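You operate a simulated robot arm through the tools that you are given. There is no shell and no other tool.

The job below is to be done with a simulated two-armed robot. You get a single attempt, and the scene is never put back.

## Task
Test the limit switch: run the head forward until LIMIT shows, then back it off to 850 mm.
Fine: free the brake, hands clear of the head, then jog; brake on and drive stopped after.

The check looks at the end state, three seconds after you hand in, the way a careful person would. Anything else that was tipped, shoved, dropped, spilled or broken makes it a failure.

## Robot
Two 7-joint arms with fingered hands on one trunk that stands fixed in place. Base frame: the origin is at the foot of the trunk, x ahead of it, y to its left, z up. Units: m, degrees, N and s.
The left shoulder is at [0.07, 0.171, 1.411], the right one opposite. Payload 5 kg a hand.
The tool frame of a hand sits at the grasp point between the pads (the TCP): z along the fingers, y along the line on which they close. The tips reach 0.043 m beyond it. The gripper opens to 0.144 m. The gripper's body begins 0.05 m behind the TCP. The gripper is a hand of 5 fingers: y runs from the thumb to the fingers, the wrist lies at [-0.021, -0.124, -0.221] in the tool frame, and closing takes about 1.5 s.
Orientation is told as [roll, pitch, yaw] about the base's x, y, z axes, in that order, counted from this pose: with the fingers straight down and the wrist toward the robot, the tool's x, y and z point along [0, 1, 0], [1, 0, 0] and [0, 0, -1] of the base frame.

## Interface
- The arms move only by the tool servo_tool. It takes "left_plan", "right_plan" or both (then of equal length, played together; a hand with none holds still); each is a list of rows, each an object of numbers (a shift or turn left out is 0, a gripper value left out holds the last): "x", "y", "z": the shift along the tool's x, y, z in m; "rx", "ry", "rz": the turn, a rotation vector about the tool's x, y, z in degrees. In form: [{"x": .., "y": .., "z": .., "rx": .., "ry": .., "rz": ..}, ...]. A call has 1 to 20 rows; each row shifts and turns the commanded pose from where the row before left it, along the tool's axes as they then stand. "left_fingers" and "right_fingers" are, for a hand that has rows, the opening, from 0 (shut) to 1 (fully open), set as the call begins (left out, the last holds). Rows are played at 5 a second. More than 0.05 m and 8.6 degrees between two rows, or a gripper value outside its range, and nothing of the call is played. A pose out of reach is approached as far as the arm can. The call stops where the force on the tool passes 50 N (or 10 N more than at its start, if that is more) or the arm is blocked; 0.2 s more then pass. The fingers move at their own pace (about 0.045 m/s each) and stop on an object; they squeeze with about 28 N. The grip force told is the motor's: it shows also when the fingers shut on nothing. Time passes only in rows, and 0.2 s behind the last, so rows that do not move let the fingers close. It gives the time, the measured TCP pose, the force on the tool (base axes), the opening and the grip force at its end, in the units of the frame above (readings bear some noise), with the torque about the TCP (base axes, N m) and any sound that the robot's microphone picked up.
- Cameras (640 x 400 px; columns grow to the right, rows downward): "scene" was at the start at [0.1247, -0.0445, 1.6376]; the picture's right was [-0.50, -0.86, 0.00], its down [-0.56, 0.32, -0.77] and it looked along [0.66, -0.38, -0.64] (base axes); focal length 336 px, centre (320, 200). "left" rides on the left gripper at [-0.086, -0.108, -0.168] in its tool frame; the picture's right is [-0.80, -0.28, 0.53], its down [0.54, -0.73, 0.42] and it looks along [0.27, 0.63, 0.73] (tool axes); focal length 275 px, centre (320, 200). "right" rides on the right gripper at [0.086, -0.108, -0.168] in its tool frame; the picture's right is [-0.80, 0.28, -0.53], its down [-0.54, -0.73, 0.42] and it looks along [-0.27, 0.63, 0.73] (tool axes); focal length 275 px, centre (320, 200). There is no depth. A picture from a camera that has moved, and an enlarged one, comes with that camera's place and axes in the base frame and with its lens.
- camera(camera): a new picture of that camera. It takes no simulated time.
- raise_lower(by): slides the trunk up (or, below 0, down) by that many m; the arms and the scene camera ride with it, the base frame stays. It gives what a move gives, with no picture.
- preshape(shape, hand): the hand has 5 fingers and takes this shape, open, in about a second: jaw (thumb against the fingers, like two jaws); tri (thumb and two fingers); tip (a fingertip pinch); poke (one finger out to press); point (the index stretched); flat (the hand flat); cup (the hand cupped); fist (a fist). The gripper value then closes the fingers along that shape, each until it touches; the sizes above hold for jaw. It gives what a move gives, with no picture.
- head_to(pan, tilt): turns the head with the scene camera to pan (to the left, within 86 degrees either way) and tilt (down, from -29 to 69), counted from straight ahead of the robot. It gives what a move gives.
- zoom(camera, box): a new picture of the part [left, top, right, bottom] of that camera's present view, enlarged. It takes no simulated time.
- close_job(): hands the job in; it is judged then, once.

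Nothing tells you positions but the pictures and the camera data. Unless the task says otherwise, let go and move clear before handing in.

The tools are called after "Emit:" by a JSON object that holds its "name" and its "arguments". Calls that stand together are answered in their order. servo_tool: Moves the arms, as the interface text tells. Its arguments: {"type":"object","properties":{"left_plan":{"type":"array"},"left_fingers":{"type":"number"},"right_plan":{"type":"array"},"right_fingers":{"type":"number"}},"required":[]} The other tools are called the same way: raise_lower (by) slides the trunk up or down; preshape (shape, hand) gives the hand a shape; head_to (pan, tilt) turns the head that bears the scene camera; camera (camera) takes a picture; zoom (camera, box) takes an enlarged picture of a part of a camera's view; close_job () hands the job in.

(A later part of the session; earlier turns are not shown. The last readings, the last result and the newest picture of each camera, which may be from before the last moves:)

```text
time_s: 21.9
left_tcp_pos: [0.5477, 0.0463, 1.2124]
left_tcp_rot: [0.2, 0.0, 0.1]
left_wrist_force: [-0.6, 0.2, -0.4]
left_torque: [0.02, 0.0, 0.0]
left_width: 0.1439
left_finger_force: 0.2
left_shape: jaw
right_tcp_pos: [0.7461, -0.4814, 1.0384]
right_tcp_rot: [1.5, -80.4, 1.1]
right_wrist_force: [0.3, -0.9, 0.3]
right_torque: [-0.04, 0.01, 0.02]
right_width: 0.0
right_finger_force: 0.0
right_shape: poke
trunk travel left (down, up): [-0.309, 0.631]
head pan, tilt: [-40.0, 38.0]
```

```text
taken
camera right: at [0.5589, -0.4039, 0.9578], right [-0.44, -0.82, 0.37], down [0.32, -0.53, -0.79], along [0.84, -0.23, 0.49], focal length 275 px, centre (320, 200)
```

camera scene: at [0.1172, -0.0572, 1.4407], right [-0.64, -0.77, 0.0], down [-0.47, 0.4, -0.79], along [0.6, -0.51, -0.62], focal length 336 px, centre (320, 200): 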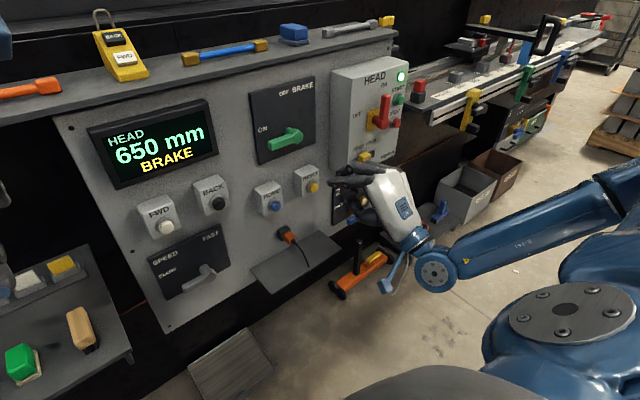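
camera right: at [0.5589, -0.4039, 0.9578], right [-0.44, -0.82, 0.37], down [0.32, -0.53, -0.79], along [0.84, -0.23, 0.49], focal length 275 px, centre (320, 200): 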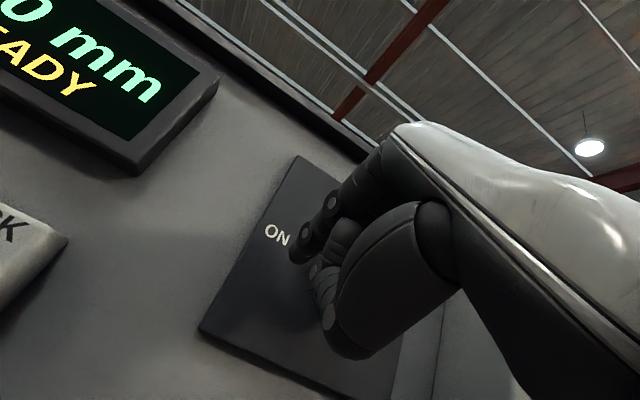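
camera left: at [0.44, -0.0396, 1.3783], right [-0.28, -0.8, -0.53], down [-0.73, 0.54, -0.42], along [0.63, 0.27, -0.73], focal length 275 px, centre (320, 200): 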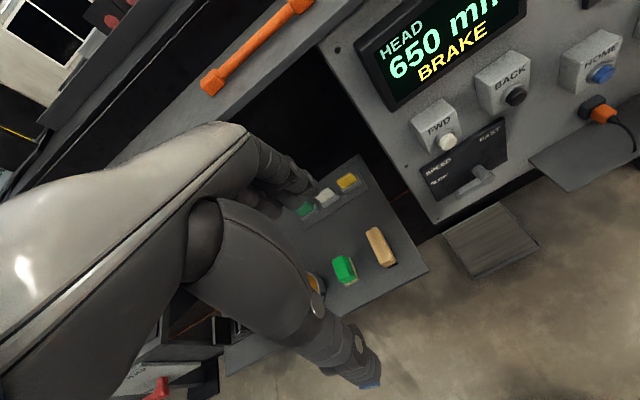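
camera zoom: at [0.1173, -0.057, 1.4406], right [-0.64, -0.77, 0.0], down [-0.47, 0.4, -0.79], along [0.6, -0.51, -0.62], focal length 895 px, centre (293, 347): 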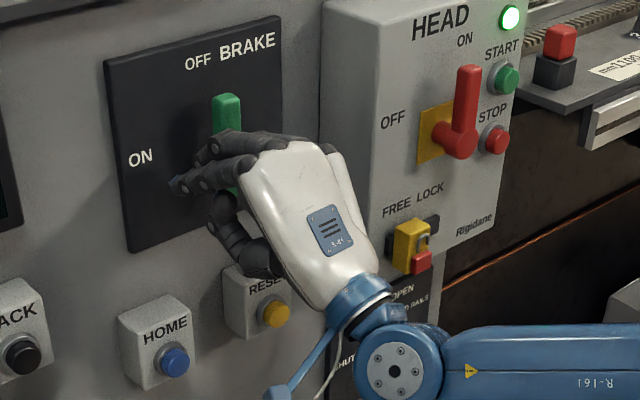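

The brake lever has swung to OFF and the display now reads READY. I'll withdraw the finger straight back and carry it over in front of the FWD button.

Emit:
{"name": "servo_tool", "arguments": {"right_plan": [{"z": -0.05}, {"z": -0.05}, {"x": 0.0408, "y": -0.0175}, {"x": 0.0408, "y": -0.0175}, {"x": 0.0408, "y": -0.0175}, {"x": 0.0408, "y": -0.0175}, {"x": 0.0408, "y": -0.0175}, {"x": 0.0408, "y": -0.0175}, {"x": 0.0408, "y": -0.0175}, {"x": 0.0408, "y": -0.0175}]}}

Emit:
{"name": "camera", "arguments": {"camera": "scene"}}

Emit:
{"name": "camera", "arguments": {"camera": "left"}}

Emit:
{"name": "camera", "arguments": {"camera": "right"}}

```text
time_s: 24.1
left_tcp_pos: [0.5472, 0.0479, 1.2118]
left_tcp_rot: [0.0, 0.0, 0.2]
left_wrist_force: [0.1, 1.0, -0.2]
left_torque: [0.0, 0.0, 0.01]
left_width: 0.144
left_finger_force: 0.1
left_shape: jaw
right_tcp_pos: [0.6074, -0.1606, 0.9204]
right_tcp_rot: [1.2, -80.4, 1.2]
right_wrist_force: [-0.8, -0.6, 0.8]
right_torque: [-0.03, 0.06, -0.02]
right_width: 0.0
right_finger_force: 0.1
right_shape: poke
trunk travel left (down, up): [-0.309, 0.631]
head pan, tilt: [-40.0, 38.0]
```

```text
taken
camera scene: at [0.1174, -0.0559, 1.4408], right [-0.64, -0.77, 0.0], down [-0.47, 0.4, -0.79], along [0.6, -0.51, -0.62], focal length 336 px, centre (320, 200)
```

scene: 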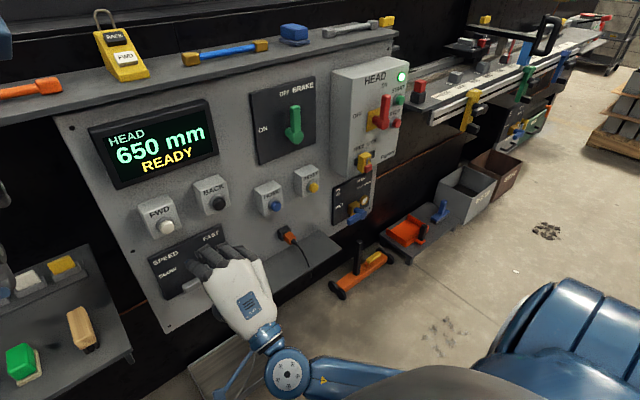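

```text
taken
camera left: at [0.4398, -0.0382, 1.3786], right [-0.28, -0.8, -0.53], down [-0.73, 0.54, -0.42], along [0.63, 0.27, -0.73], focal length 275 px, centre (320, 200)
```

left: 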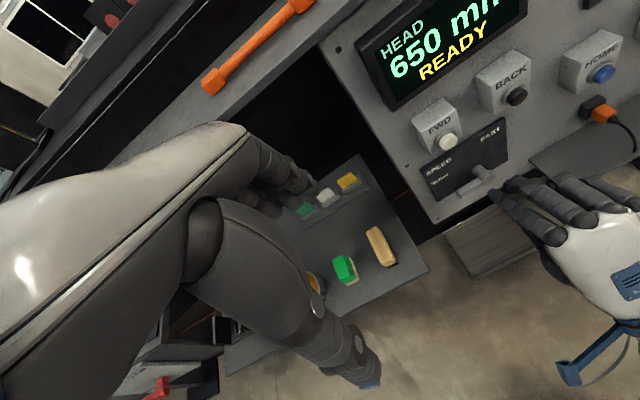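

```text
taken
camera right: at [0.4202, -0.0828, 0.8401], right [-0.45, -0.82, 0.37], down [0.32, -0.53, -0.79], along [0.84, -0.23, 0.5], focal length 275 px, centre (320, 200)
```

right: 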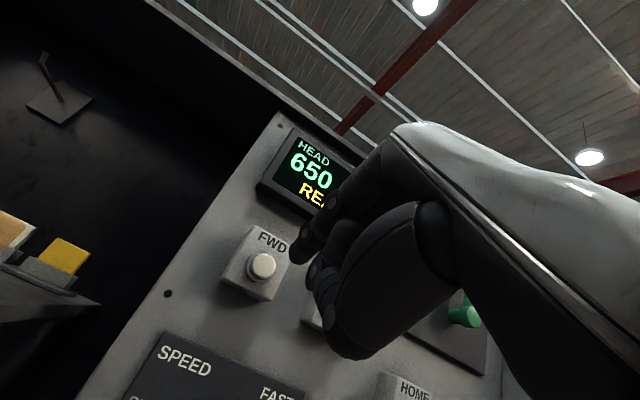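

Brake OFF, READY at 650 mm, SPEED lever at SLOW. FWD cap is estimated near [0.778,-0.151,0.912]; I'll bring the fingertip to about 3 cm in front of it and check alignment.

Emit:
{"name": "servo_tool", "arguments": {"right_plan": [{"x": -0.004, "z": 0.03, "y": 0.005}, {"z": 0.035, "y": 0.0055}, {"z": 0.03, "y": 0.005}]}}

Emit:
{"name": "zoom", "arguments": {"camera": "scene", "box": [80, 80, 280, 300]}}

Emit:
{"name": "zoom", "arguments": {"camera": "left", "box": [380, 20, 640, 220]}}

Emit:
{"name": "zoom", "arguments": {"camera": "right", "box": [140, 140, 400, 340]}}

```text
time_s: 24.9
left_tcp_pos: [0.5475, 0.0469, 1.211]
left_tcp_rot: [-0.1, 0.0, 0.1]
left_wrist_force: [0.9, -0.1, -0.5]
left_torque: [0.0, 0.0, 0.0]
left_width: 0.1437
left_finger_force: 0.1
left_shape: jaw
right_tcp_pos: [0.7061, -0.1604, 0.9167]
right_tcp_rot: [1.8, -80.2, 0.8]
right_wrist_force: [-0.7, -0.8, 0.3]
right_torque: [-0.02, -0.04, 0.0]
right_width: 0.0001
right_finger_force: 0.2
right_shape: poke
trunk travel left (down, up): [-0.309, 0.631]
head pan, tilt: [-40.0, 38.0]
```

```text
1.82 times, centred on (180, 190) of scene
camera zoom: at [0.1181, -0.057, 1.4405], right [-0.64, -0.77, 0.0], down [-0.47, 0.4, -0.79], along [0.6, -0.51, -0.62], focal length 610 px, centre (574, 218)
```

zoom: 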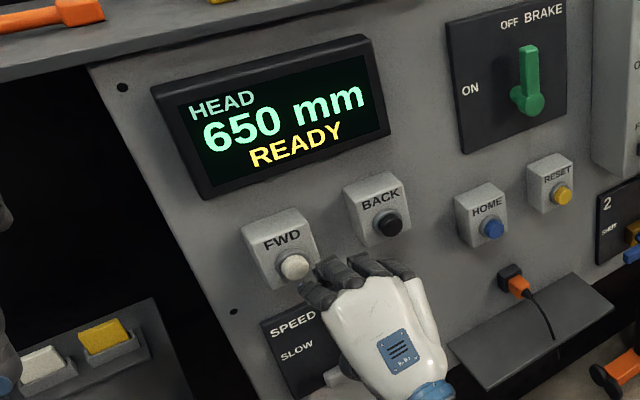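

```text
2.00 times, centred on (510, 120) of left
camera zoom: at [0.4404, -0.0393, 1.3782], right [-0.28, -0.8, -0.53], down [-0.73, 0.54, -0.42], along [0.63, 0.27, -0.73], focal length 551 px, centre (-60, 360)
```

zoom: 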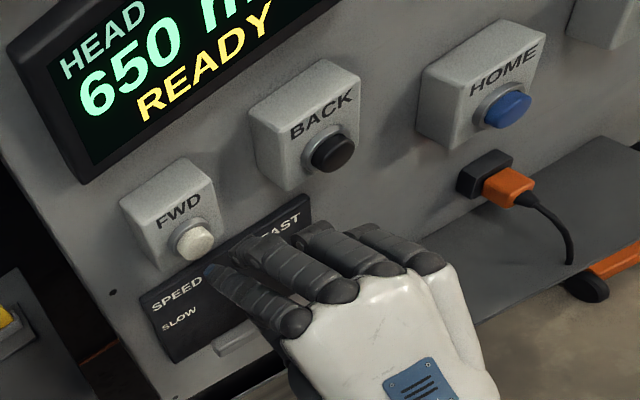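

```text
2.00 times, centred on (270, 240) of right
camera zoom: at [0.5177, -0.0826, 0.8371], right [-0.44, -0.82, 0.37], down [0.32, -0.53, -0.79], along [0.84, -0.23, 0.49], focal length 551 px, centre (420, 120)
```

zoom: 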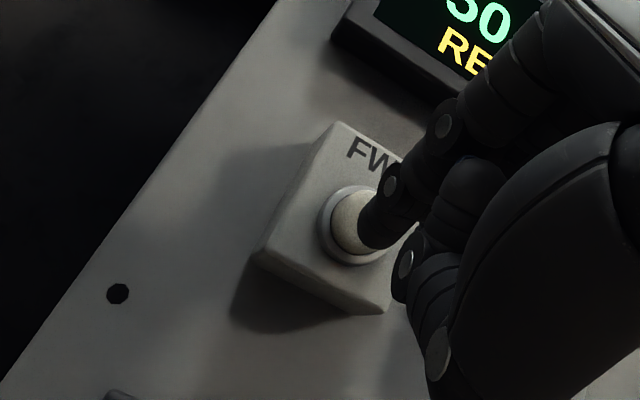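

The fingertip lines up just to the right of and below the FWD cap's centre; I'll correct by a few mm and advance to press FWD, which should start the jog forward.

Emit:
{"name": "servo_tool", "arguments": {"right_plan": [{"x": -0.004, "y": 0.006, "z": 0.01}, {"z": 0.012, "y": 0.002}, {"z": 0.005, "y": 0.001}, {"z": 0.004, "y": 0.0007}]}}

Emit:
{"name": "zoom", "arguments": {"camera": "scene", "box": [80, 80, 280, 300]}}

Emit:
{"name": "zoom", "arguments": {"camera": "left", "box": [380, 20, 640, 220]}}

```text
time_s: 25.9
left_tcp_pos: [0.5419, 0.0487, 1.2151]
left_tcp_rot: [0.0, -0.2, 0.2]
left_wrist_force: [0.1, 0.4, -0.1]
left_torque: [0.0, 0.01, -0.01]
left_width: 0.1441
left_finger_force: 0.0
left_shape: jaw
right_tcp_pos: [0.7317, -0.1631, 0.9268]
right_tcp_rot: [1.6, -80.9, 1.0]
right_wrist_force: [-46.5, 4.0, 9.6]
right_torque: [0.1, -0.02, 0.55]
right_width: 0.0
right_finger_force: 0.0
right_shape: poke
trunk travel left (down, up): [-0.309, 0.631]
head pan, tilt: [-40.0, 38.0]
heard: click
```

```text
1.82 times, centred on (180, 190) of scene
camera zoom: at [0.1099, -0.056, 1.4414], right [-0.64, -0.77, 0.0], down [-0.47, 0.4, -0.79], along [0.61, -0.51, -0.61], focal length 610 px, centre (574, 218)
```

zoom: 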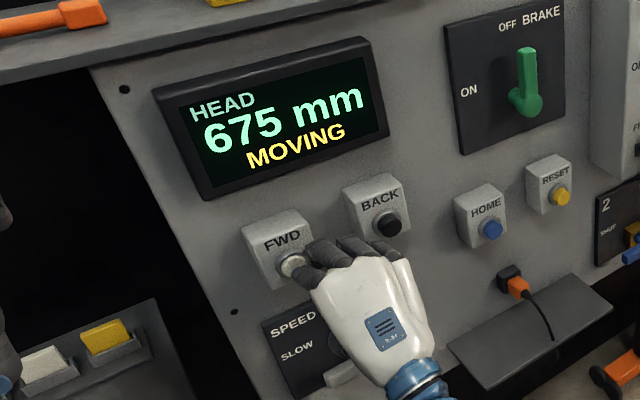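

```text
2.00 times, centred on (510, 120) of left
camera zoom: at [0.4333, -0.0382, 1.381], right [-0.28, -0.8, -0.53], down [-0.72, 0.54, -0.43], along [0.63, 0.27, -0.73], focal length 551 px, centre (-60, 360)
```

zoom: 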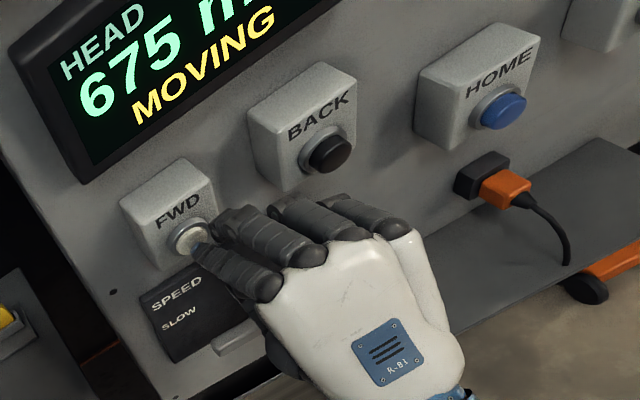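

FWD clicked and the head is MOVING at 675 mm. I'll ease the push by a couple of mm and hold, then read the display.

Emit:
{"name": "servo_tool", "arguments": {"right_plan": [{"z": -0.002}, {}, {}]}}

Emit:
{"name": "camera", "arguments": {"camera": "scene"}}

```text
time_s: 26.7
left_tcp_pos: [0.5427, 0.0469, 1.2142]
left_tcp_rot: [0.0, -0.2, 0.2]
left_wrist_force: [0.4, 0.6, 0.2]
left_torque: [0.01, 0.0, -0.03]
left_width: 0.1442
left_finger_force: 0.0
left_shape: jaw
right_tcp_pos: [0.7321, -0.1621, 0.9265]
right_tcp_rot: [1.4, -80.6, 1.1]
right_wrist_force: [-40.3, 5.6, 8.7]
right_torque: [0.11, -0.1, 0.66]
right_width: 0.0
right_finger_force: 0.0
right_shape: poke
trunk travel left (down, up): [-0.309, 0.631]
head pan, tilt: [-40.0, 38.0]
```

```text
taken
camera scene: at [0.1118, -0.056, 1.4412], right [-0.64, -0.77, 0.0], down [-0.47, 0.4, -0.79], along [0.61, -0.51, -0.61], focal length 336 px, centre (320, 200)
```

scene: 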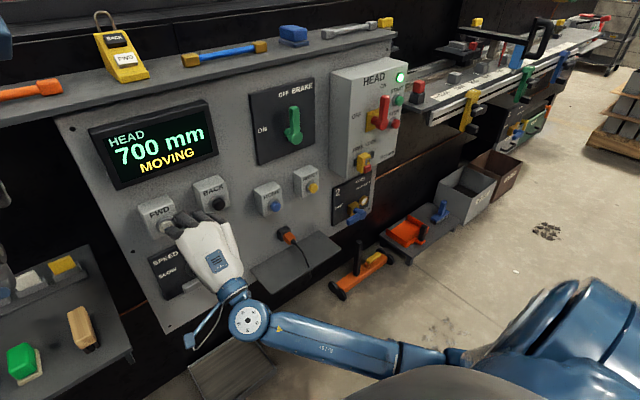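

The head advances at roughly 30 mm/s and is now at 700. I'll keep holding, easing slightly, and watch both display and head path.

Emit:
{"name": "servo_tool", "arguments": {"right_plan": [{"z": -0.002}, {}, {}, {}, {}, {}, {}, {}, {}]}}

Emit:
{"name": "camera", "arguments": {"camera": "scene"}}

Emit:
{"name": "zoom", "arguments": {"camera": "scene", "box": [380, 0, 620, 150]}}

```text
time_s: 28.7
left_tcp_pos: [0.5432, 0.0481, 1.2119]
left_tcp_rot: [0.0, -0.1, 0.1]
left_wrist_force: [-0.3, 1.2, 0.6]
left_torque: [-0.02, 0.0, 0.0]
left_width: 0.1441
left_finger_force: 0.1
left_shape: jaw
right_tcp_pos: [0.7308, -0.1647, 0.9254]
right_tcp_rot: [1.6, -80.6, 0.9]
right_wrist_force: [-31.6, 1.9, 3.4]
right_torque: [0.05, 0.06, 0.4]
right_width: 0.0001
right_finger_force: 0.0
right_shape: poke
trunk travel left (down, up): [-0.309, 0.631]
head pan, tilt: [-40.0, 38.0]
```

```text
taken
camera scene: at [0.1134, -0.0567, 1.441], right [-0.64, -0.77, 0.0], down [-0.47, 0.4, -0.79], along [0.61, -0.51, -0.61], focal length 336 px, centre (320, 200)
```

scene: 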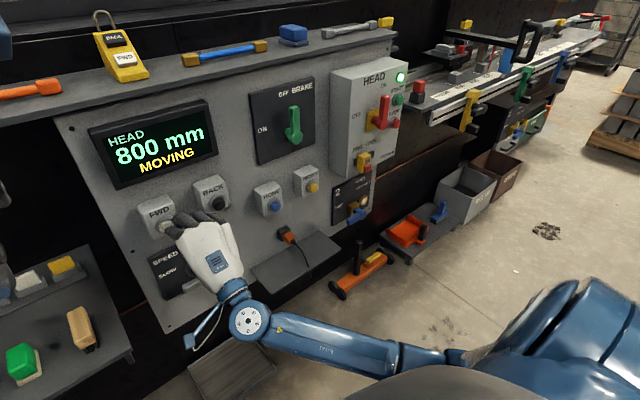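

```text
2.67 times, centred on (500, 75) of scene
camera zoom: at [0.1134, -0.0567, 1.441], right [-0.64, -0.77, 0.0], down [-0.47, 0.4, -0.79], along [0.61, -0.51, -0.61], focal length 895 px, centre (-160, 533)
```

zoom: 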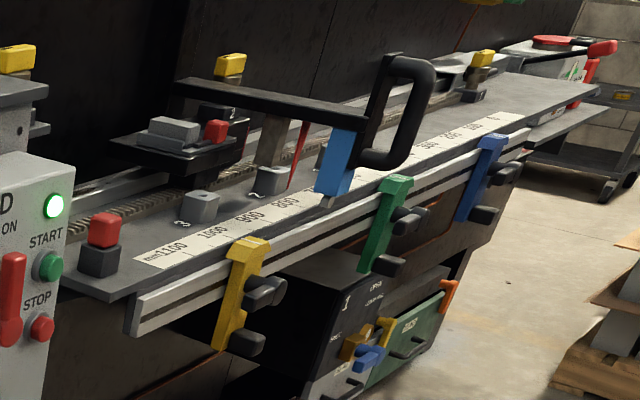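

Now 800 mm and still moving, about 50 mm/s in steady run (the display seems to refresh in steps). The path ahead of the head is clear, so I'll keep holding.

Emit:
{"name": "servo_tool", "arguments": {"right_plan": [{}, {}, {}, {}]}}

Emit:
{"name": "camera", "arguments": {"camera": "scene"}}

Emit:
{"name": "zoom", "arguments": {"camera": "scene", "box": [380, 0, 620, 150]}}

```text
time_s: 29.7
left_tcp_pos: [0.5426, 0.0478, 1.2125]
left_tcp_rot: [-0.1, 0.0, 0.1]
left_wrist_force: [1.1, 0.1, -0.9]
left_torque: [0.0, -0.01, 0.02]
left_width: 0.1439
left_finger_force: 0.1
left_shape: jaw
right_tcp_pos: [0.7319, -0.1635, 0.9258]
right_tcp_rot: [1.5, -80.6, 0.9]
right_wrist_force: [-31.4, 1.8, 3.3]
right_torque: [0.06, 0.07, 0.42]
right_width: 0.0002
right_finger_force: 0.1
right_shape: poke
trunk travel left (down, up): [-0.309, 0.631]
head pan, tilt: [-40.0, 38.0]
```

```text
taken
camera scene: at [0.1134, -0.0567, 1.441], right [-0.64, -0.77, 0.0], down [-0.47, 0.4, -0.79], along [0.61, -0.51, -0.61], focal length 336 px, centre (320, 200)
```

scene: 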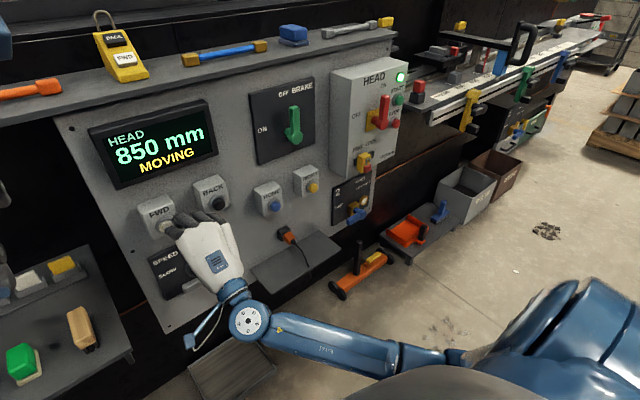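

```text
2.67 times, centred on (500, 75) of scene
camera zoom: at [0.1134, -0.0567, 1.441], right [-0.64, -0.77, 0.0], down [-0.47, 0.4, -0.79], along [0.61, -0.51, -0.61], focal length 895 px, centre (-160, 533)
```

zoom: 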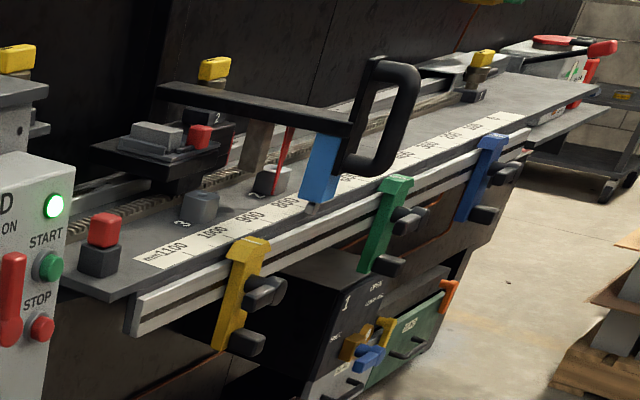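

850 and still moving at 50 mm/s, path clear. Continuing to hold FWD.

Emit:
{"name": "servo_tool", "arguments": {"right_plan": [{}, {}, {}, {}]}}

Emit:
{"name": "camera", "arguments": {"camera": "scene"}}

Emit:
{"name": "zoom", "arguments": {"camera": "scene", "box": [380, 0, 620, 150]}}

```text
time_s: 30.7
left_tcp_pos: [0.5445, 0.047, 1.214]
left_tcp_rot: [0.1, -0.1, 0.0]
left_wrist_force: [-0.7, 1.2, 0.3]
left_torque: [0.01, 0.0, 0.0]
left_width: 0.1438
left_finger_force: 0.2
left_shape: jaw
right_tcp_pos: [0.7306, -0.1634, 0.9261]
right_tcp_rot: [1.6, -80.6, 0.9]
right_wrist_force: [-31.7, 1.9, 3.1]
right_torque: [0.05, 0.04, 0.35]
right_width: 0.0
right_finger_force: 0.1
right_shape: poke
trunk travel left (down, up): [-0.309, 0.631]
head pan, tilt: [-40.0, 38.0]
```

```text
taken
camera scene: at [0.1134, -0.0567, 1.441], right [-0.64, -0.77, 0.0], down [-0.47, 0.4, -0.79], along [0.61, -0.51, -0.61], focal length 336 px, centre (320, 200)
```

scene: 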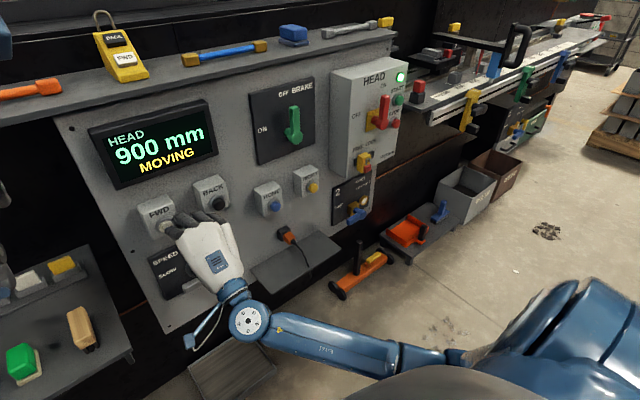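

```text
2.67 times, centred on (500, 75) of scene
camera zoom: at [0.1134, -0.0567, 1.441], right [-0.64, -0.77, 0.0], down [-0.47, 0.4, -0.79], along [0.61, -0.51, -0.61], focal length 895 px, centre (-160, 533)
```

zoom: 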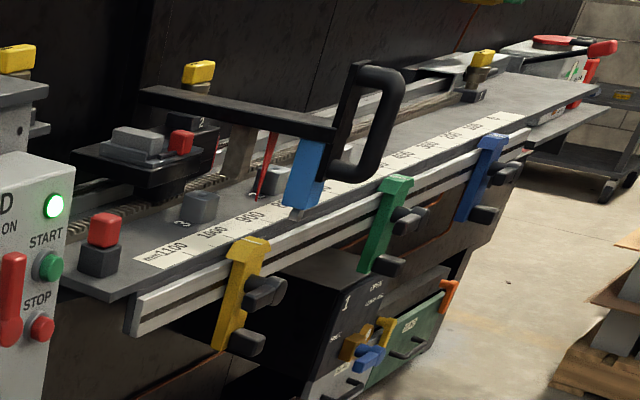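

900 and moving. I'll hold on in shorter intervals now, watching for LIMIT near the yellow stop.

Emit:
{"name": "servo_tool", "arguments": {"right_plan": [{}, {}, {}]}}

Emit:
{"name": "camera", "arguments": {"camera": "scene"}}

Emit:
{"name": "zoom", "arguments": {"camera": "scene", "box": [380, 0, 620, 150]}}

```text
time_s: 31.5
left_tcp_pos: [0.5433, 0.0476, 1.2127]
left_tcp_rot: [0.0, -0.1, 0.0]
left_wrist_force: [0.2, 0.5, -0.1]
left_torque: [0.02, -0.03, -0.05]
left_width: 0.1441
left_finger_force: 0.1
left_shape: jaw
right_tcp_pos: [0.7304, -0.1633, 0.9258]
right_tcp_rot: [1.5, -80.6, 0.9]
right_wrist_force: [-30.1, 2.2, 2.9]
right_torque: [0.03, 0.04, 0.36]
right_width: 0.0
right_finger_force: 0.1
right_shape: poke
trunk travel left (down, up): [-0.309, 0.631]
head pan, tilt: [-40.0, 38.0]
```

```text
taken
camera scene: at [0.1134, -0.0567, 1.441], right [-0.64, -0.77, 0.0], down [-0.47, 0.4, -0.79], along [0.61, -0.51, -0.61], focal length 336 px, centre (320, 200)
```

scene: 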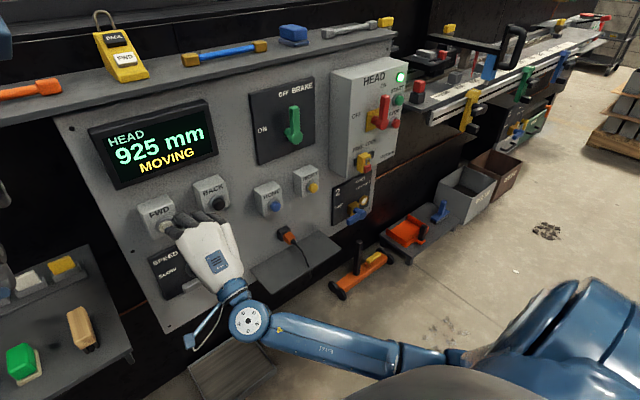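

```text
2.67 times, centred on (500, 75) of scene
camera zoom: at [0.1134, -0.0567, 1.441], right [-0.64, -0.77, 0.0], down [-0.47, 0.4, -0.79], along [0.61, -0.51, -0.61], focal length 895 px, centre (-160, 533)
```

zoom: 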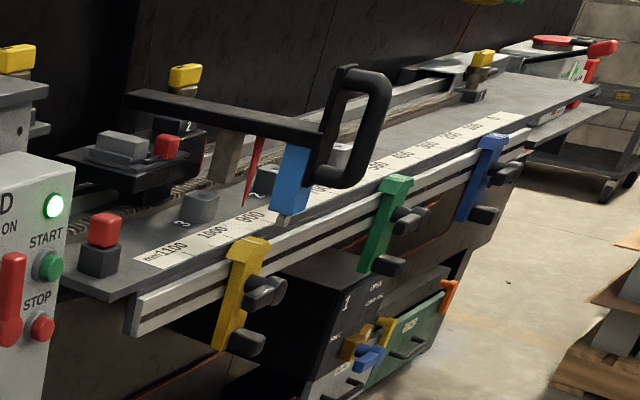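

925 displayed (the reading appears to refresh every half second). Holding on.

Emit:
{"name": "servo_tool", "arguments": {"right_plan": [{}, {}, {}]}}

Emit:
{"name": "camera", "arguments": {"camera": "scene"}}

Emit:
{"name": "zoom", "arguments": {"camera": "scene", "box": [380, 0, 620, 150]}}

```text
time_s: 32.3
left_tcp_pos: [0.5439, 0.0471, 1.2133]
left_tcp_rot: [0.0, -0.1, 0.1]
left_wrist_force: [1.3, -0.4, 0.8]
left_torque: [-0.02, -0.02, 0.01]
left_width: 0.1437
left_finger_force: 0.0
left_shape: jaw
right_tcp_pos: [0.7311, -0.1631, 0.9249]
right_tcp_rot: [1.5, -80.7, 1.0]
right_wrist_force: [-30.7, 1.9, 3.0]
right_torque: [-0.01, 0.06, 0.38]
right_width: 0.0
right_finger_force: 0.1
right_shape: poke
trunk travel left (down, up): [-0.309, 0.631]
head pan, tilt: [-40.0, 38.0]
```

```text
taken
camera scene: at [0.1134, -0.0567, 1.441], right [-0.64, -0.77, 0.0], down [-0.47, 0.4, -0.79], along [0.61, -0.51, -0.61], focal length 336 px, centre (320, 200)
```

scene: 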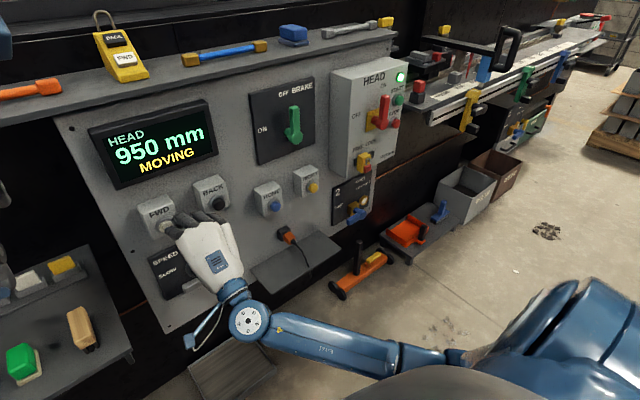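

```text
2.67 times, centred on (500, 75) of scene
camera zoom: at [0.1134, -0.0567, 1.441], right [-0.64, -0.77, 0.0], down [-0.47, 0.4, -0.79], along [0.61, -0.51, -0.61], focal length 895 px, centre (-160, 533)
```

zoom: 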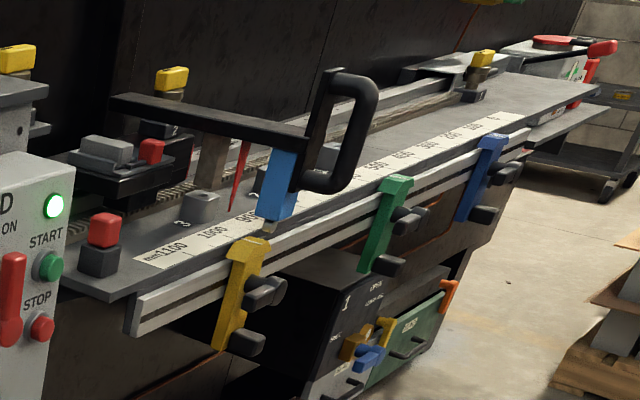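

950 displayed; the blue dog on the head is approaching the yellow stop on the rail, which probably trips the limit. I'll continue in short holds.

Emit:
{"name": "servo_tool", "arguments": {"right_plan": [{}, {}]}}

Emit:
{"name": "camera", "arguments": {"camera": "scene"}}

Emit:
{"name": "zoom", "arguments": {"camera": "scene", "box": [380, 0, 620, 150]}}

```text
time_s: 32.9
left_tcp_pos: [0.5433, 0.0473, 1.2114]
left_tcp_rot: [0.0, -0.2, 0.1]
left_wrist_force: [-0.3, 0.2, -0.3]
left_torque: [0.0, 0.01, -0.04]
left_width: 0.1437
left_finger_force: 0.1
left_shape: jaw
right_tcp_pos: [0.7311, -0.1629, 0.9253]
right_tcp_rot: [1.7, -80.6, 1.0]
right_wrist_force: [-31.3, 1.2, 2.1]
right_torque: [0.05, 0.07, 0.35]
right_width: 0.0
right_finger_force: 0.1
right_shape: poke
trunk travel left (down, up): [-0.309, 0.631]
head pan, tilt: [-40.0, 38.0]
```

```text
taken
camera scene: at [0.1134, -0.0567, 1.441], right [-0.64, -0.77, 0.0], down [-0.47, 0.4, -0.79], along [0.61, -0.51, -0.61], focal length 336 px, centre (320, 200)
```

scene: 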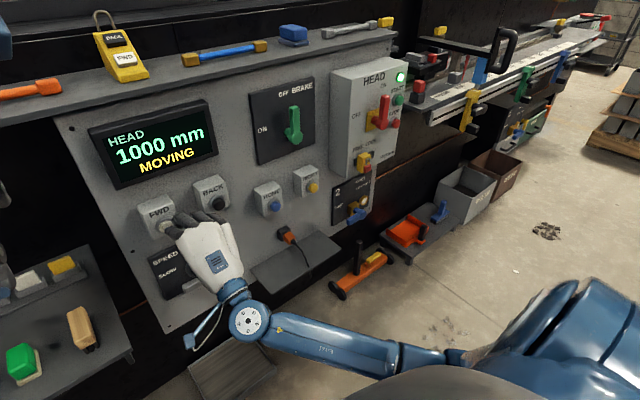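

```text
2.67 times, centred on (500, 75) of scene
camera zoom: at [0.1134, -0.0567, 1.441], right [-0.64, -0.77, 0.0], down [-0.47, 0.4, -0.79], along [0.61, -0.51, -0.61], focal length 895 px, centre (-160, 533)
```

zoom: 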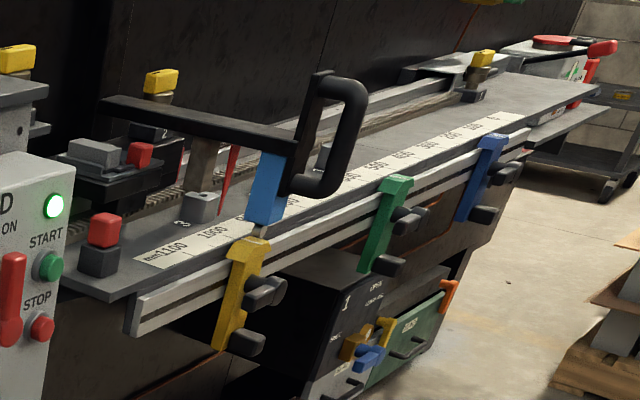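

1000 displayed, the dog is almost at the yellow stop. Continuing with short holds.

Emit:
{"name": "servo_tool", "arguments": {"right_plan": [{}, {}]}}

Emit:
{"name": "camera", "arguments": {"camera": "scene"}}

Emit:
{"name": "zoom", "arguments": {"camera": "scene", "box": [380, 0, 620, 150]}}

```text
time_s: 33.5
left_tcp_pos: [0.5447, 0.0469, 1.213]
left_tcp_rot: [0.0, -0.1, 0.2]
left_wrist_force: [-0.1, 0.7, 0.2]
left_torque: [0.0, 0.0, 0.02]
left_width: 0.144
left_finger_force: 0.1
left_shape: jaw
right_tcp_pos: [0.7317, -0.1636, 0.9255]
right_tcp_rot: [1.5, -80.6, 0.9]
right_wrist_force: [-31.0, 1.7, 2.0]
right_torque: [0.06, 0.08, 0.38]
right_width: 0.0
right_finger_force: 0.1
right_shape: poke
trunk travel left (down, up): [-0.309, 0.631]
head pan, tilt: [-40.0, 38.0]
```

```text
taken
camera scene: at [0.1134, -0.0567, 1.441], right [-0.64, -0.77, 0.0], down [-0.47, 0.4, -0.79], along [0.61, -0.51, -0.61], focal length 336 px, centre (320, 200)
```

scene: 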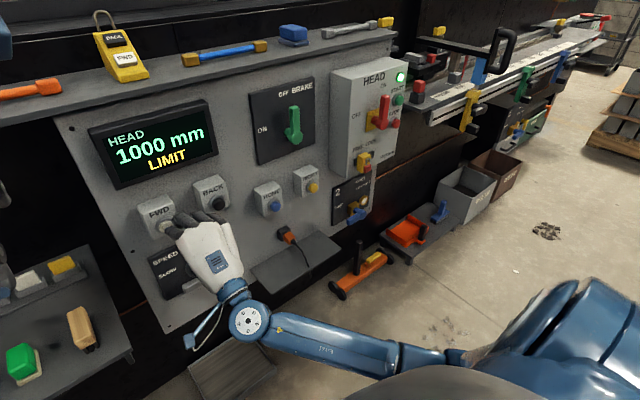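

```text
2.67 times, centred on (500, 75) of scene
camera zoom: at [0.1134, -0.0567, 1.441], right [-0.64, -0.77, 0.0], down [-0.47, 0.4, -0.79], along [0.61, -0.51, -0.61], focal length 895 px, centre (-160, 533)
```

zoom: 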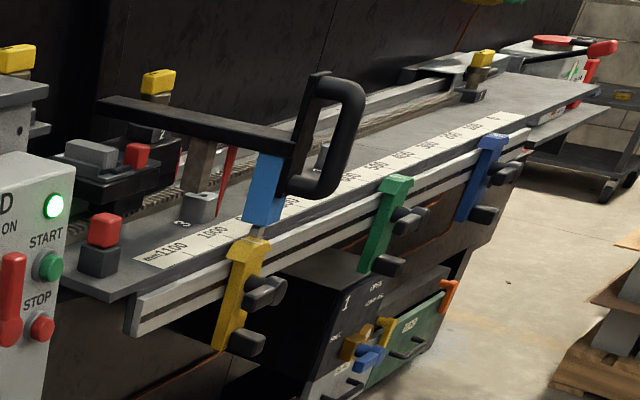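

LIMIT shows at 1000 mm. I'll release FWD and carry the finger over in front of BACK.

Emit:
{"name": "servo_tool", "arguments": {"right_plan": [{"z": -0.03, "y": -0.004}, {"z": -0.015}, {"x": -0.044}, {"x": -0.044}, {"x": -0.045}, {}]}}

Emit:
{"name": "zoom", "arguments": {"camera": "scene", "box": [80, 80, 280, 300]}}

Emit:
{"name": "zoom", "arguments": {"camera": "left", "box": [380, 20, 640, 220]}}

Emit:
{"name": "zoom", "arguments": {"camera": "right", "box": [140, 140, 400, 340]}}

```text
time_s: 34.9
left_tcp_pos: [0.5482, 0.0484, 1.2121]
left_tcp_rot: [0.0, 0.0, 0.1]
left_wrist_force: [-0.1, 0.7, -0.4]
left_torque: [-0.07, 0.0, -0.03]
left_width: 0.1437
left_finger_force: 0.1
left_shape: jaw
right_tcp_pos: [0.6947, -0.2974, 0.9243]
right_tcp_rot: [1.6, -80.4, 1.0]
right_wrist_force: [0.5, -0.1, 1.0]
right_torque: [0.04, 0.0, -0.06]
right_width: 0.0
right_finger_force: 0.2
right_shape: poke
trunk travel left (down, up): [-0.309, 0.631]
head pan, tilt: [-40.0, 38.0]
```

```text
1.82 times, centred on (180, 190) of scene
camera zoom: at [0.1174, -0.0562, 1.4407], right [-0.64, -0.77, 0.0], down [-0.47, 0.4, -0.79], along [0.6, -0.51, -0.62], focal length 610 px, centre (574, 218)
```

zoom: 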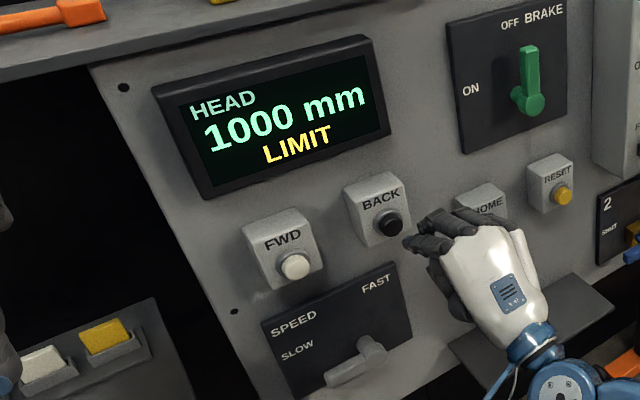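

```text
2.00 times, centred on (510, 120) of left
camera zoom: at [0.4397, -0.0384, 1.3785], right [-0.28, -0.8, -0.53], down [-0.73, 0.54, -0.42], along [0.63, 0.27, -0.73], focal length 551 px, centre (-60, 360)
```

zoom: 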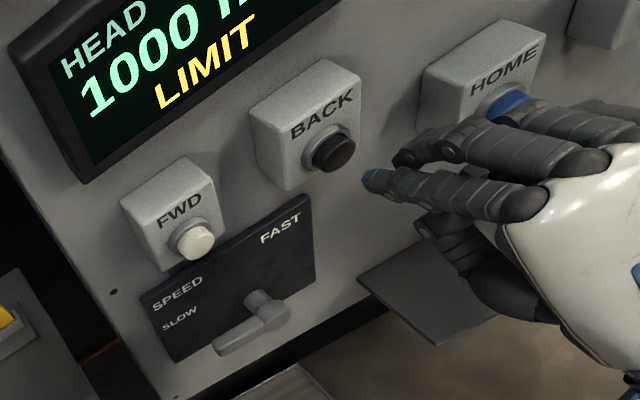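

```text
2.00 times, centred on (270, 240) of right
camera zoom: at [0.5073, -0.2185, 0.8442], right [-0.44, -0.82, 0.37], down [0.32, -0.53, -0.79], along [0.84, -0.23, 0.49], focal length 551 px, centre (420, 120)
```

zoom: 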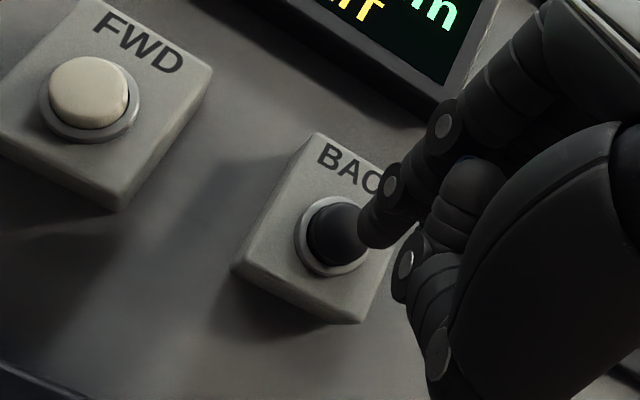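

LIMIT at 1000 mm with FWD released. The finger is nearly aligned with BACK (cap near [0.778,-0.282,0.92]); I'll approach to just short of contact.

Emit:
{"name": "servo_tool", "arguments": {"right_plan": [{"x": 0.002, "y": 0.004, "z": 0.014}, {"z": 0.014, "y": 0.0025}, {}]}}

Emit:
{"name": "zoom", "arguments": {"camera": "scene", "box": [80, 80, 280, 300]}}

Emit:
{"name": "zoom", "arguments": {"camera": "left", "box": [380, 20, 640, 220]}}

```text
time_s: 35.7
left_tcp_pos: [0.5475, 0.047, 1.2115]
left_tcp_rot: [0.0, 0.0, 0.1]
left_wrist_force: [-0.4, 0.2, 0.7]
left_torque: [-0.01, 0.01, 0.02]
left_width: 0.1439
left_finger_force: 0.0
left_shape: jaw
right_tcp_pos: [0.7216, -0.2951, 0.9284]
right_tcp_rot: [1.7, -80.4, 0.7]
right_wrist_force: [-2.9, 1.2, 0.2]
right_torque: [-0.01, -0.02, 0.04]
right_width: 0.0
right_finger_force: 0.1
right_shape: poke
trunk travel left (down, up): [-0.309, 0.631]
head pan, tilt: [-40.0, 38.0]
```

```text
1.82 times, centred on (180, 190) of scene
camera zoom: at [0.1165, -0.0571, 1.4407], right [-0.64, -0.77, 0.0], down [-0.47, 0.4, -0.79], along [0.6, -0.51, -0.62], focal length 610 px, centre (574, 218)
```

zoom: 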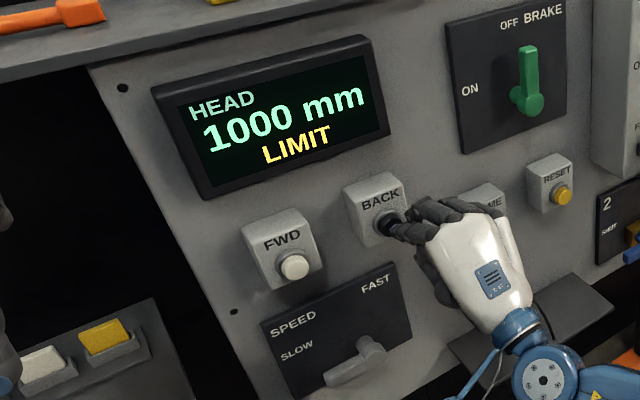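

```text
2.00 times, centred on (510, 120) of left
camera zoom: at [0.4389, -0.0393, 1.3788], right [-0.28, -0.8, -0.53], down [-0.73, 0.54, -0.42], along [0.63, 0.27, -0.73], focal length 551 px, centre (-60, 360)
```

zoom: 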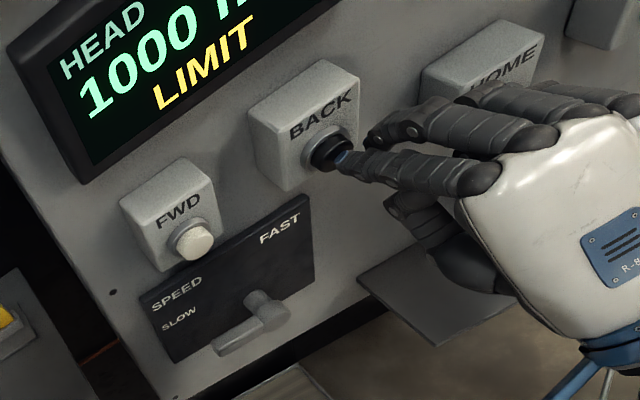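

The fingertip just touches BACK (about 3 N). I'll press in small steps until it clicks.

Emit:
{"name": "servo_tool", "arguments": {"right_plan": [{"z": 0.004, "y": 0.0007}]}}

Emit:
{"name": "zoom", "arguments": {"camera": "scene", "box": [80, 80, 280, 300]}}

```text
time_s: 36.1
left_tcp_pos: [0.5474, 0.0466, 1.2114]
left_tcp_rot: [0.0, 0.0, 0.1]
left_wrist_force: [0.0, -0.2, -0.7]
left_torque: [-0.01, -0.01, -0.02]
left_width: 0.1439
left_finger_force: 0.1
left_shape: jaw
right_tcp_pos: [0.7249, -0.295, 0.928]
right_tcp_rot: [1.6, -80.4, 0.8]
right_wrist_force: [-3.3, -0.5, -0.5]
right_torque: [-0.01, 0.03, 0.03]
right_width: 0.0
right_finger_force: 0.1
right_shape: poke
trunk travel left (down, up): [-0.309, 0.631]
head pan, tilt: [-40.0, 38.0]
heard: click
```

```text
1.82 times, centred on (180, 190) of scene
camera zoom: at [0.1168, -0.0572, 1.4406], right [-0.64, -0.77, 0.0], down [-0.47, 0.4, -0.79], along [0.6, -0.51, -0.62], focal length 610 px, centre (574, 218)
```

zoom: 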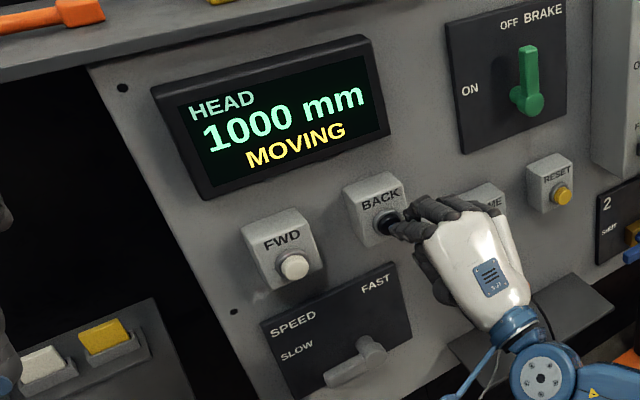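

BACK clicked with light force and the head is MOVING. I'll hold for about a second and read the display.

Emit:
{"name": "servo_tool", "arguments": {"right_plan": [{"z": 0.001}, {}, {}, {}]}}

Emit:
{"name": "zoom", "arguments": {"camera": "scene", "box": [80, 80, 280, 300]}}

Emit:
{"name": "zoom", "arguments": {"camera": "scene", "box": [380, 0, 620, 150]}}

```text
time_s: 37.1
left_tcp_pos: [0.5485, 0.0471, 1.2115]
left_tcp_rot: [0.1, 0.0, 0.0]
left_wrist_force: [1.2, 0.3, -1.1]
left_torque: [0.07, 0.02, -0.02]
left_width: 0.1438
left_finger_force: 0.1
left_shape: jaw
right_tcp_pos: [0.7286, -0.2962, 0.9286]
right_tcp_rot: [1.7, -80.4, 0.8]
right_wrist_force: [-4.8, -0.2, -1.9]
right_torque: [-0.03, 0.06, 0.01]
right_width: 0.0
right_finger_force: 0.1
right_shape: poke
trunk travel left (down, up): [-0.309, 0.631]
head pan, tilt: [-40.0, 38.0]
```

```text
1.82 times, centred on (180, 190) of scene
camera zoom: at [0.1168, -0.0571, 1.4407], right [-0.64, -0.77, 0.0], down [-0.47, 0.4, -0.79], along [0.6, -0.51, -0.62], focal length 610 px, centre (574, 218)
```

zoom: 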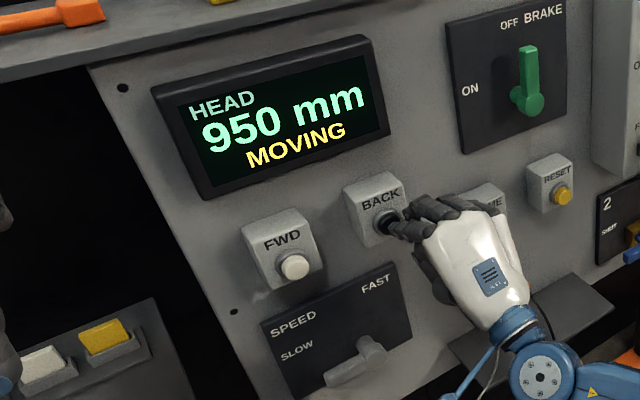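

```text
2.67 times, centred on (500, 75) of scene
camera zoom: at [0.1168, -0.0571, 1.4407], right [-0.64, -0.77, 0.0], down [-0.47, 0.4, -0.79], along [0.6, -0.51, -0.62], focal length 895 px, centre (-160, 533)
```

zoom: 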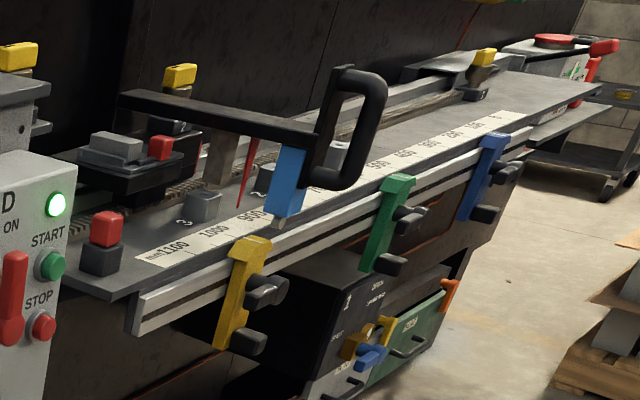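

950 displayed. I'll hold a little longer, then release to see how exactly it stops before the final approach.

Emit:
{"name": "servo_tool", "arguments": {"right_plan": [{}, {}, {}, {"z": -0.012}, {}, {}, {}]}}

Emit:
{"name": "zoom", "arguments": {"camera": "scene", "box": [80, 80, 280, 300]}}

Emit:
{"name": "zoom", "arguments": {"camera": "scene", "box": [440, 20, 560, 110]}}

```text
time_s: 38.7
left_tcp_pos: [0.547, 0.0475, 1.2103]
left_tcp_rot: [0.0, 0.0, 0.1]
left_wrist_force: [-0.9, 0.2, 0.2]
left_torque: [0.03, -0.02, -0.01]
left_width: 0.1435
left_finger_force: 0.1
left_shape: jaw
right_tcp_pos: [0.7176, -0.2959, 0.9289]
right_tcp_rot: [1.7, -80.4, 0.7]
right_wrist_force: [0.3, 0.5, -0.4]
right_torque: [0.02, 0.0, -0.02]
right_width: 0.0001
right_finger_force: 0.1
right_shape: poke
trunk travel left (down, up): [-0.309, 0.631]
head pan, tilt: [-40.0, 38.0]
```

```text
1.82 times, centred on (180, 190) of scene
camera zoom: at [0.1173, -0.057, 1.4406], right [-0.64, -0.77, 0.0], down [-0.47, 0.4, -0.79], along [0.6, -0.51, -0.62], focal length 610 px, centre (574, 218)
```

zoom: 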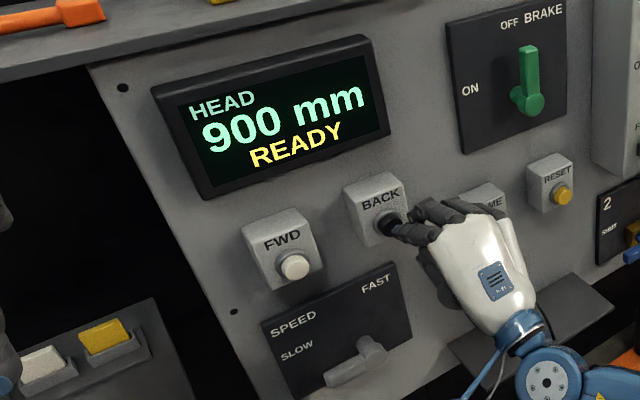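

```text
4.44 times, centred on (500, 65) of scene
camera zoom: at [0.1173, -0.057, 1.4406], right [-0.64, -0.77, 0.0], down [-0.47, 0.4, -0.79], along [0.6, -0.51, -0.62], focal length 1491 px, centre (-480, 800)
```

zoom: 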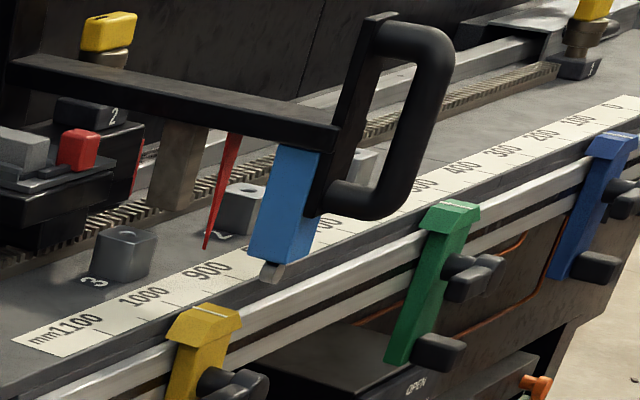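

It stopped with 900 READY; the display apparently shows 25 mm steps, so I'll use the red pointer on the scale for the fine reading.

Emit:
{"name": "zoom", "arguments": {"camera": "scene", "box": [455, 45, 525, 95]}}

Emit:
{"name": "zoom", "arguments": {"camera": "scene", "box": [465, 55, 505, 83]}}

```text
8.00 times, centred on (490, 70) of scene
camera zoom: at [0.1173, -0.057, 1.4406], right [-0.64, -0.77, 0.0], down [-0.47, 0.4, -0.79], along [0.6, -0.51, -0.62], focal length 2684 px, centre (-1040, 1240)
```

zoom: 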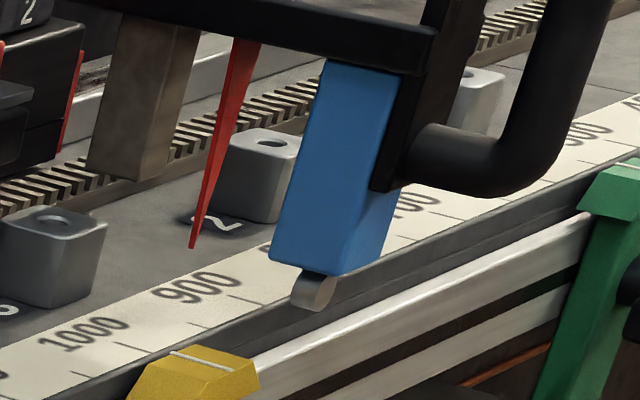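

```text
14.29 times, centred on (485, 69) of scene
camera zoom: at [0.1173, -0.057, 1.4406], right [-0.64, -0.77, 0.0], down [-0.47, 0.4, -0.79], along [0.6, -0.51, -0.62], focal length 4793 px, centre (-2037, 2071)
```

zoom: 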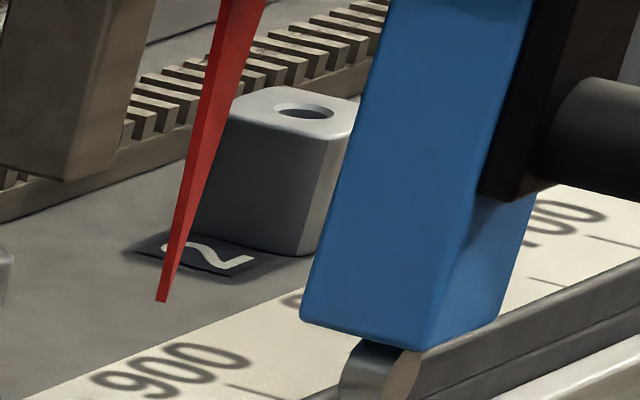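

I'll take the same rail view as before to compare the head's position against the LIMIT picture.

Emit:
{"name": "zoom", "arguments": {"camera": "scene", "box": [380, 0, 620, 150]}}

Emit:
{"name": "zoom", "arguments": {"camera": "scene", "box": [410, 20, 510, 85]}}

```text
2.67 times, centred on (500, 75) of scene
camera zoom: at [0.1173, -0.057, 1.4406], right [-0.64, -0.77, 0.0], down [-0.47, 0.4, -0.79], along [0.6, -0.51, -0.62], focal length 895 px, centre (-160, 533)
```

zoom: 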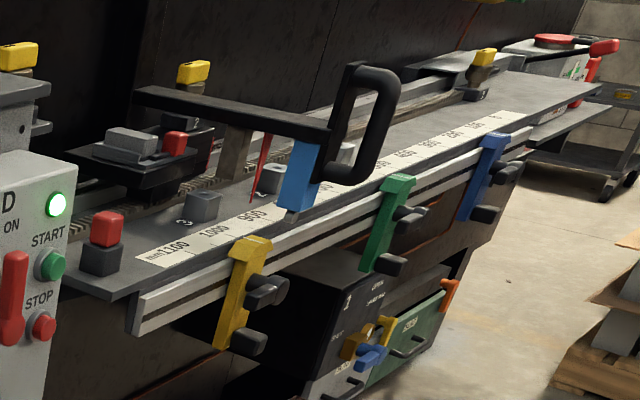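

```text
6.15 times, centred on (460, 52) of scene
camera zoom: at [0.1173, -0.057, 1.4406], right [-0.64, -0.77, 0.0], down [-0.47, 0.4, -0.79], along [0.6, -0.51, -0.62], focal length 2065 px, centre (-542, 1108)
```

zoom: 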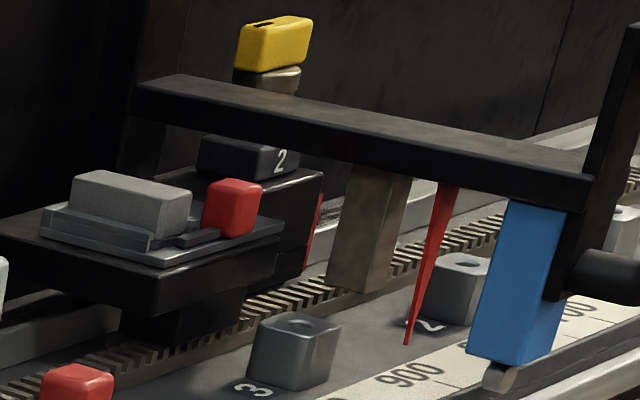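

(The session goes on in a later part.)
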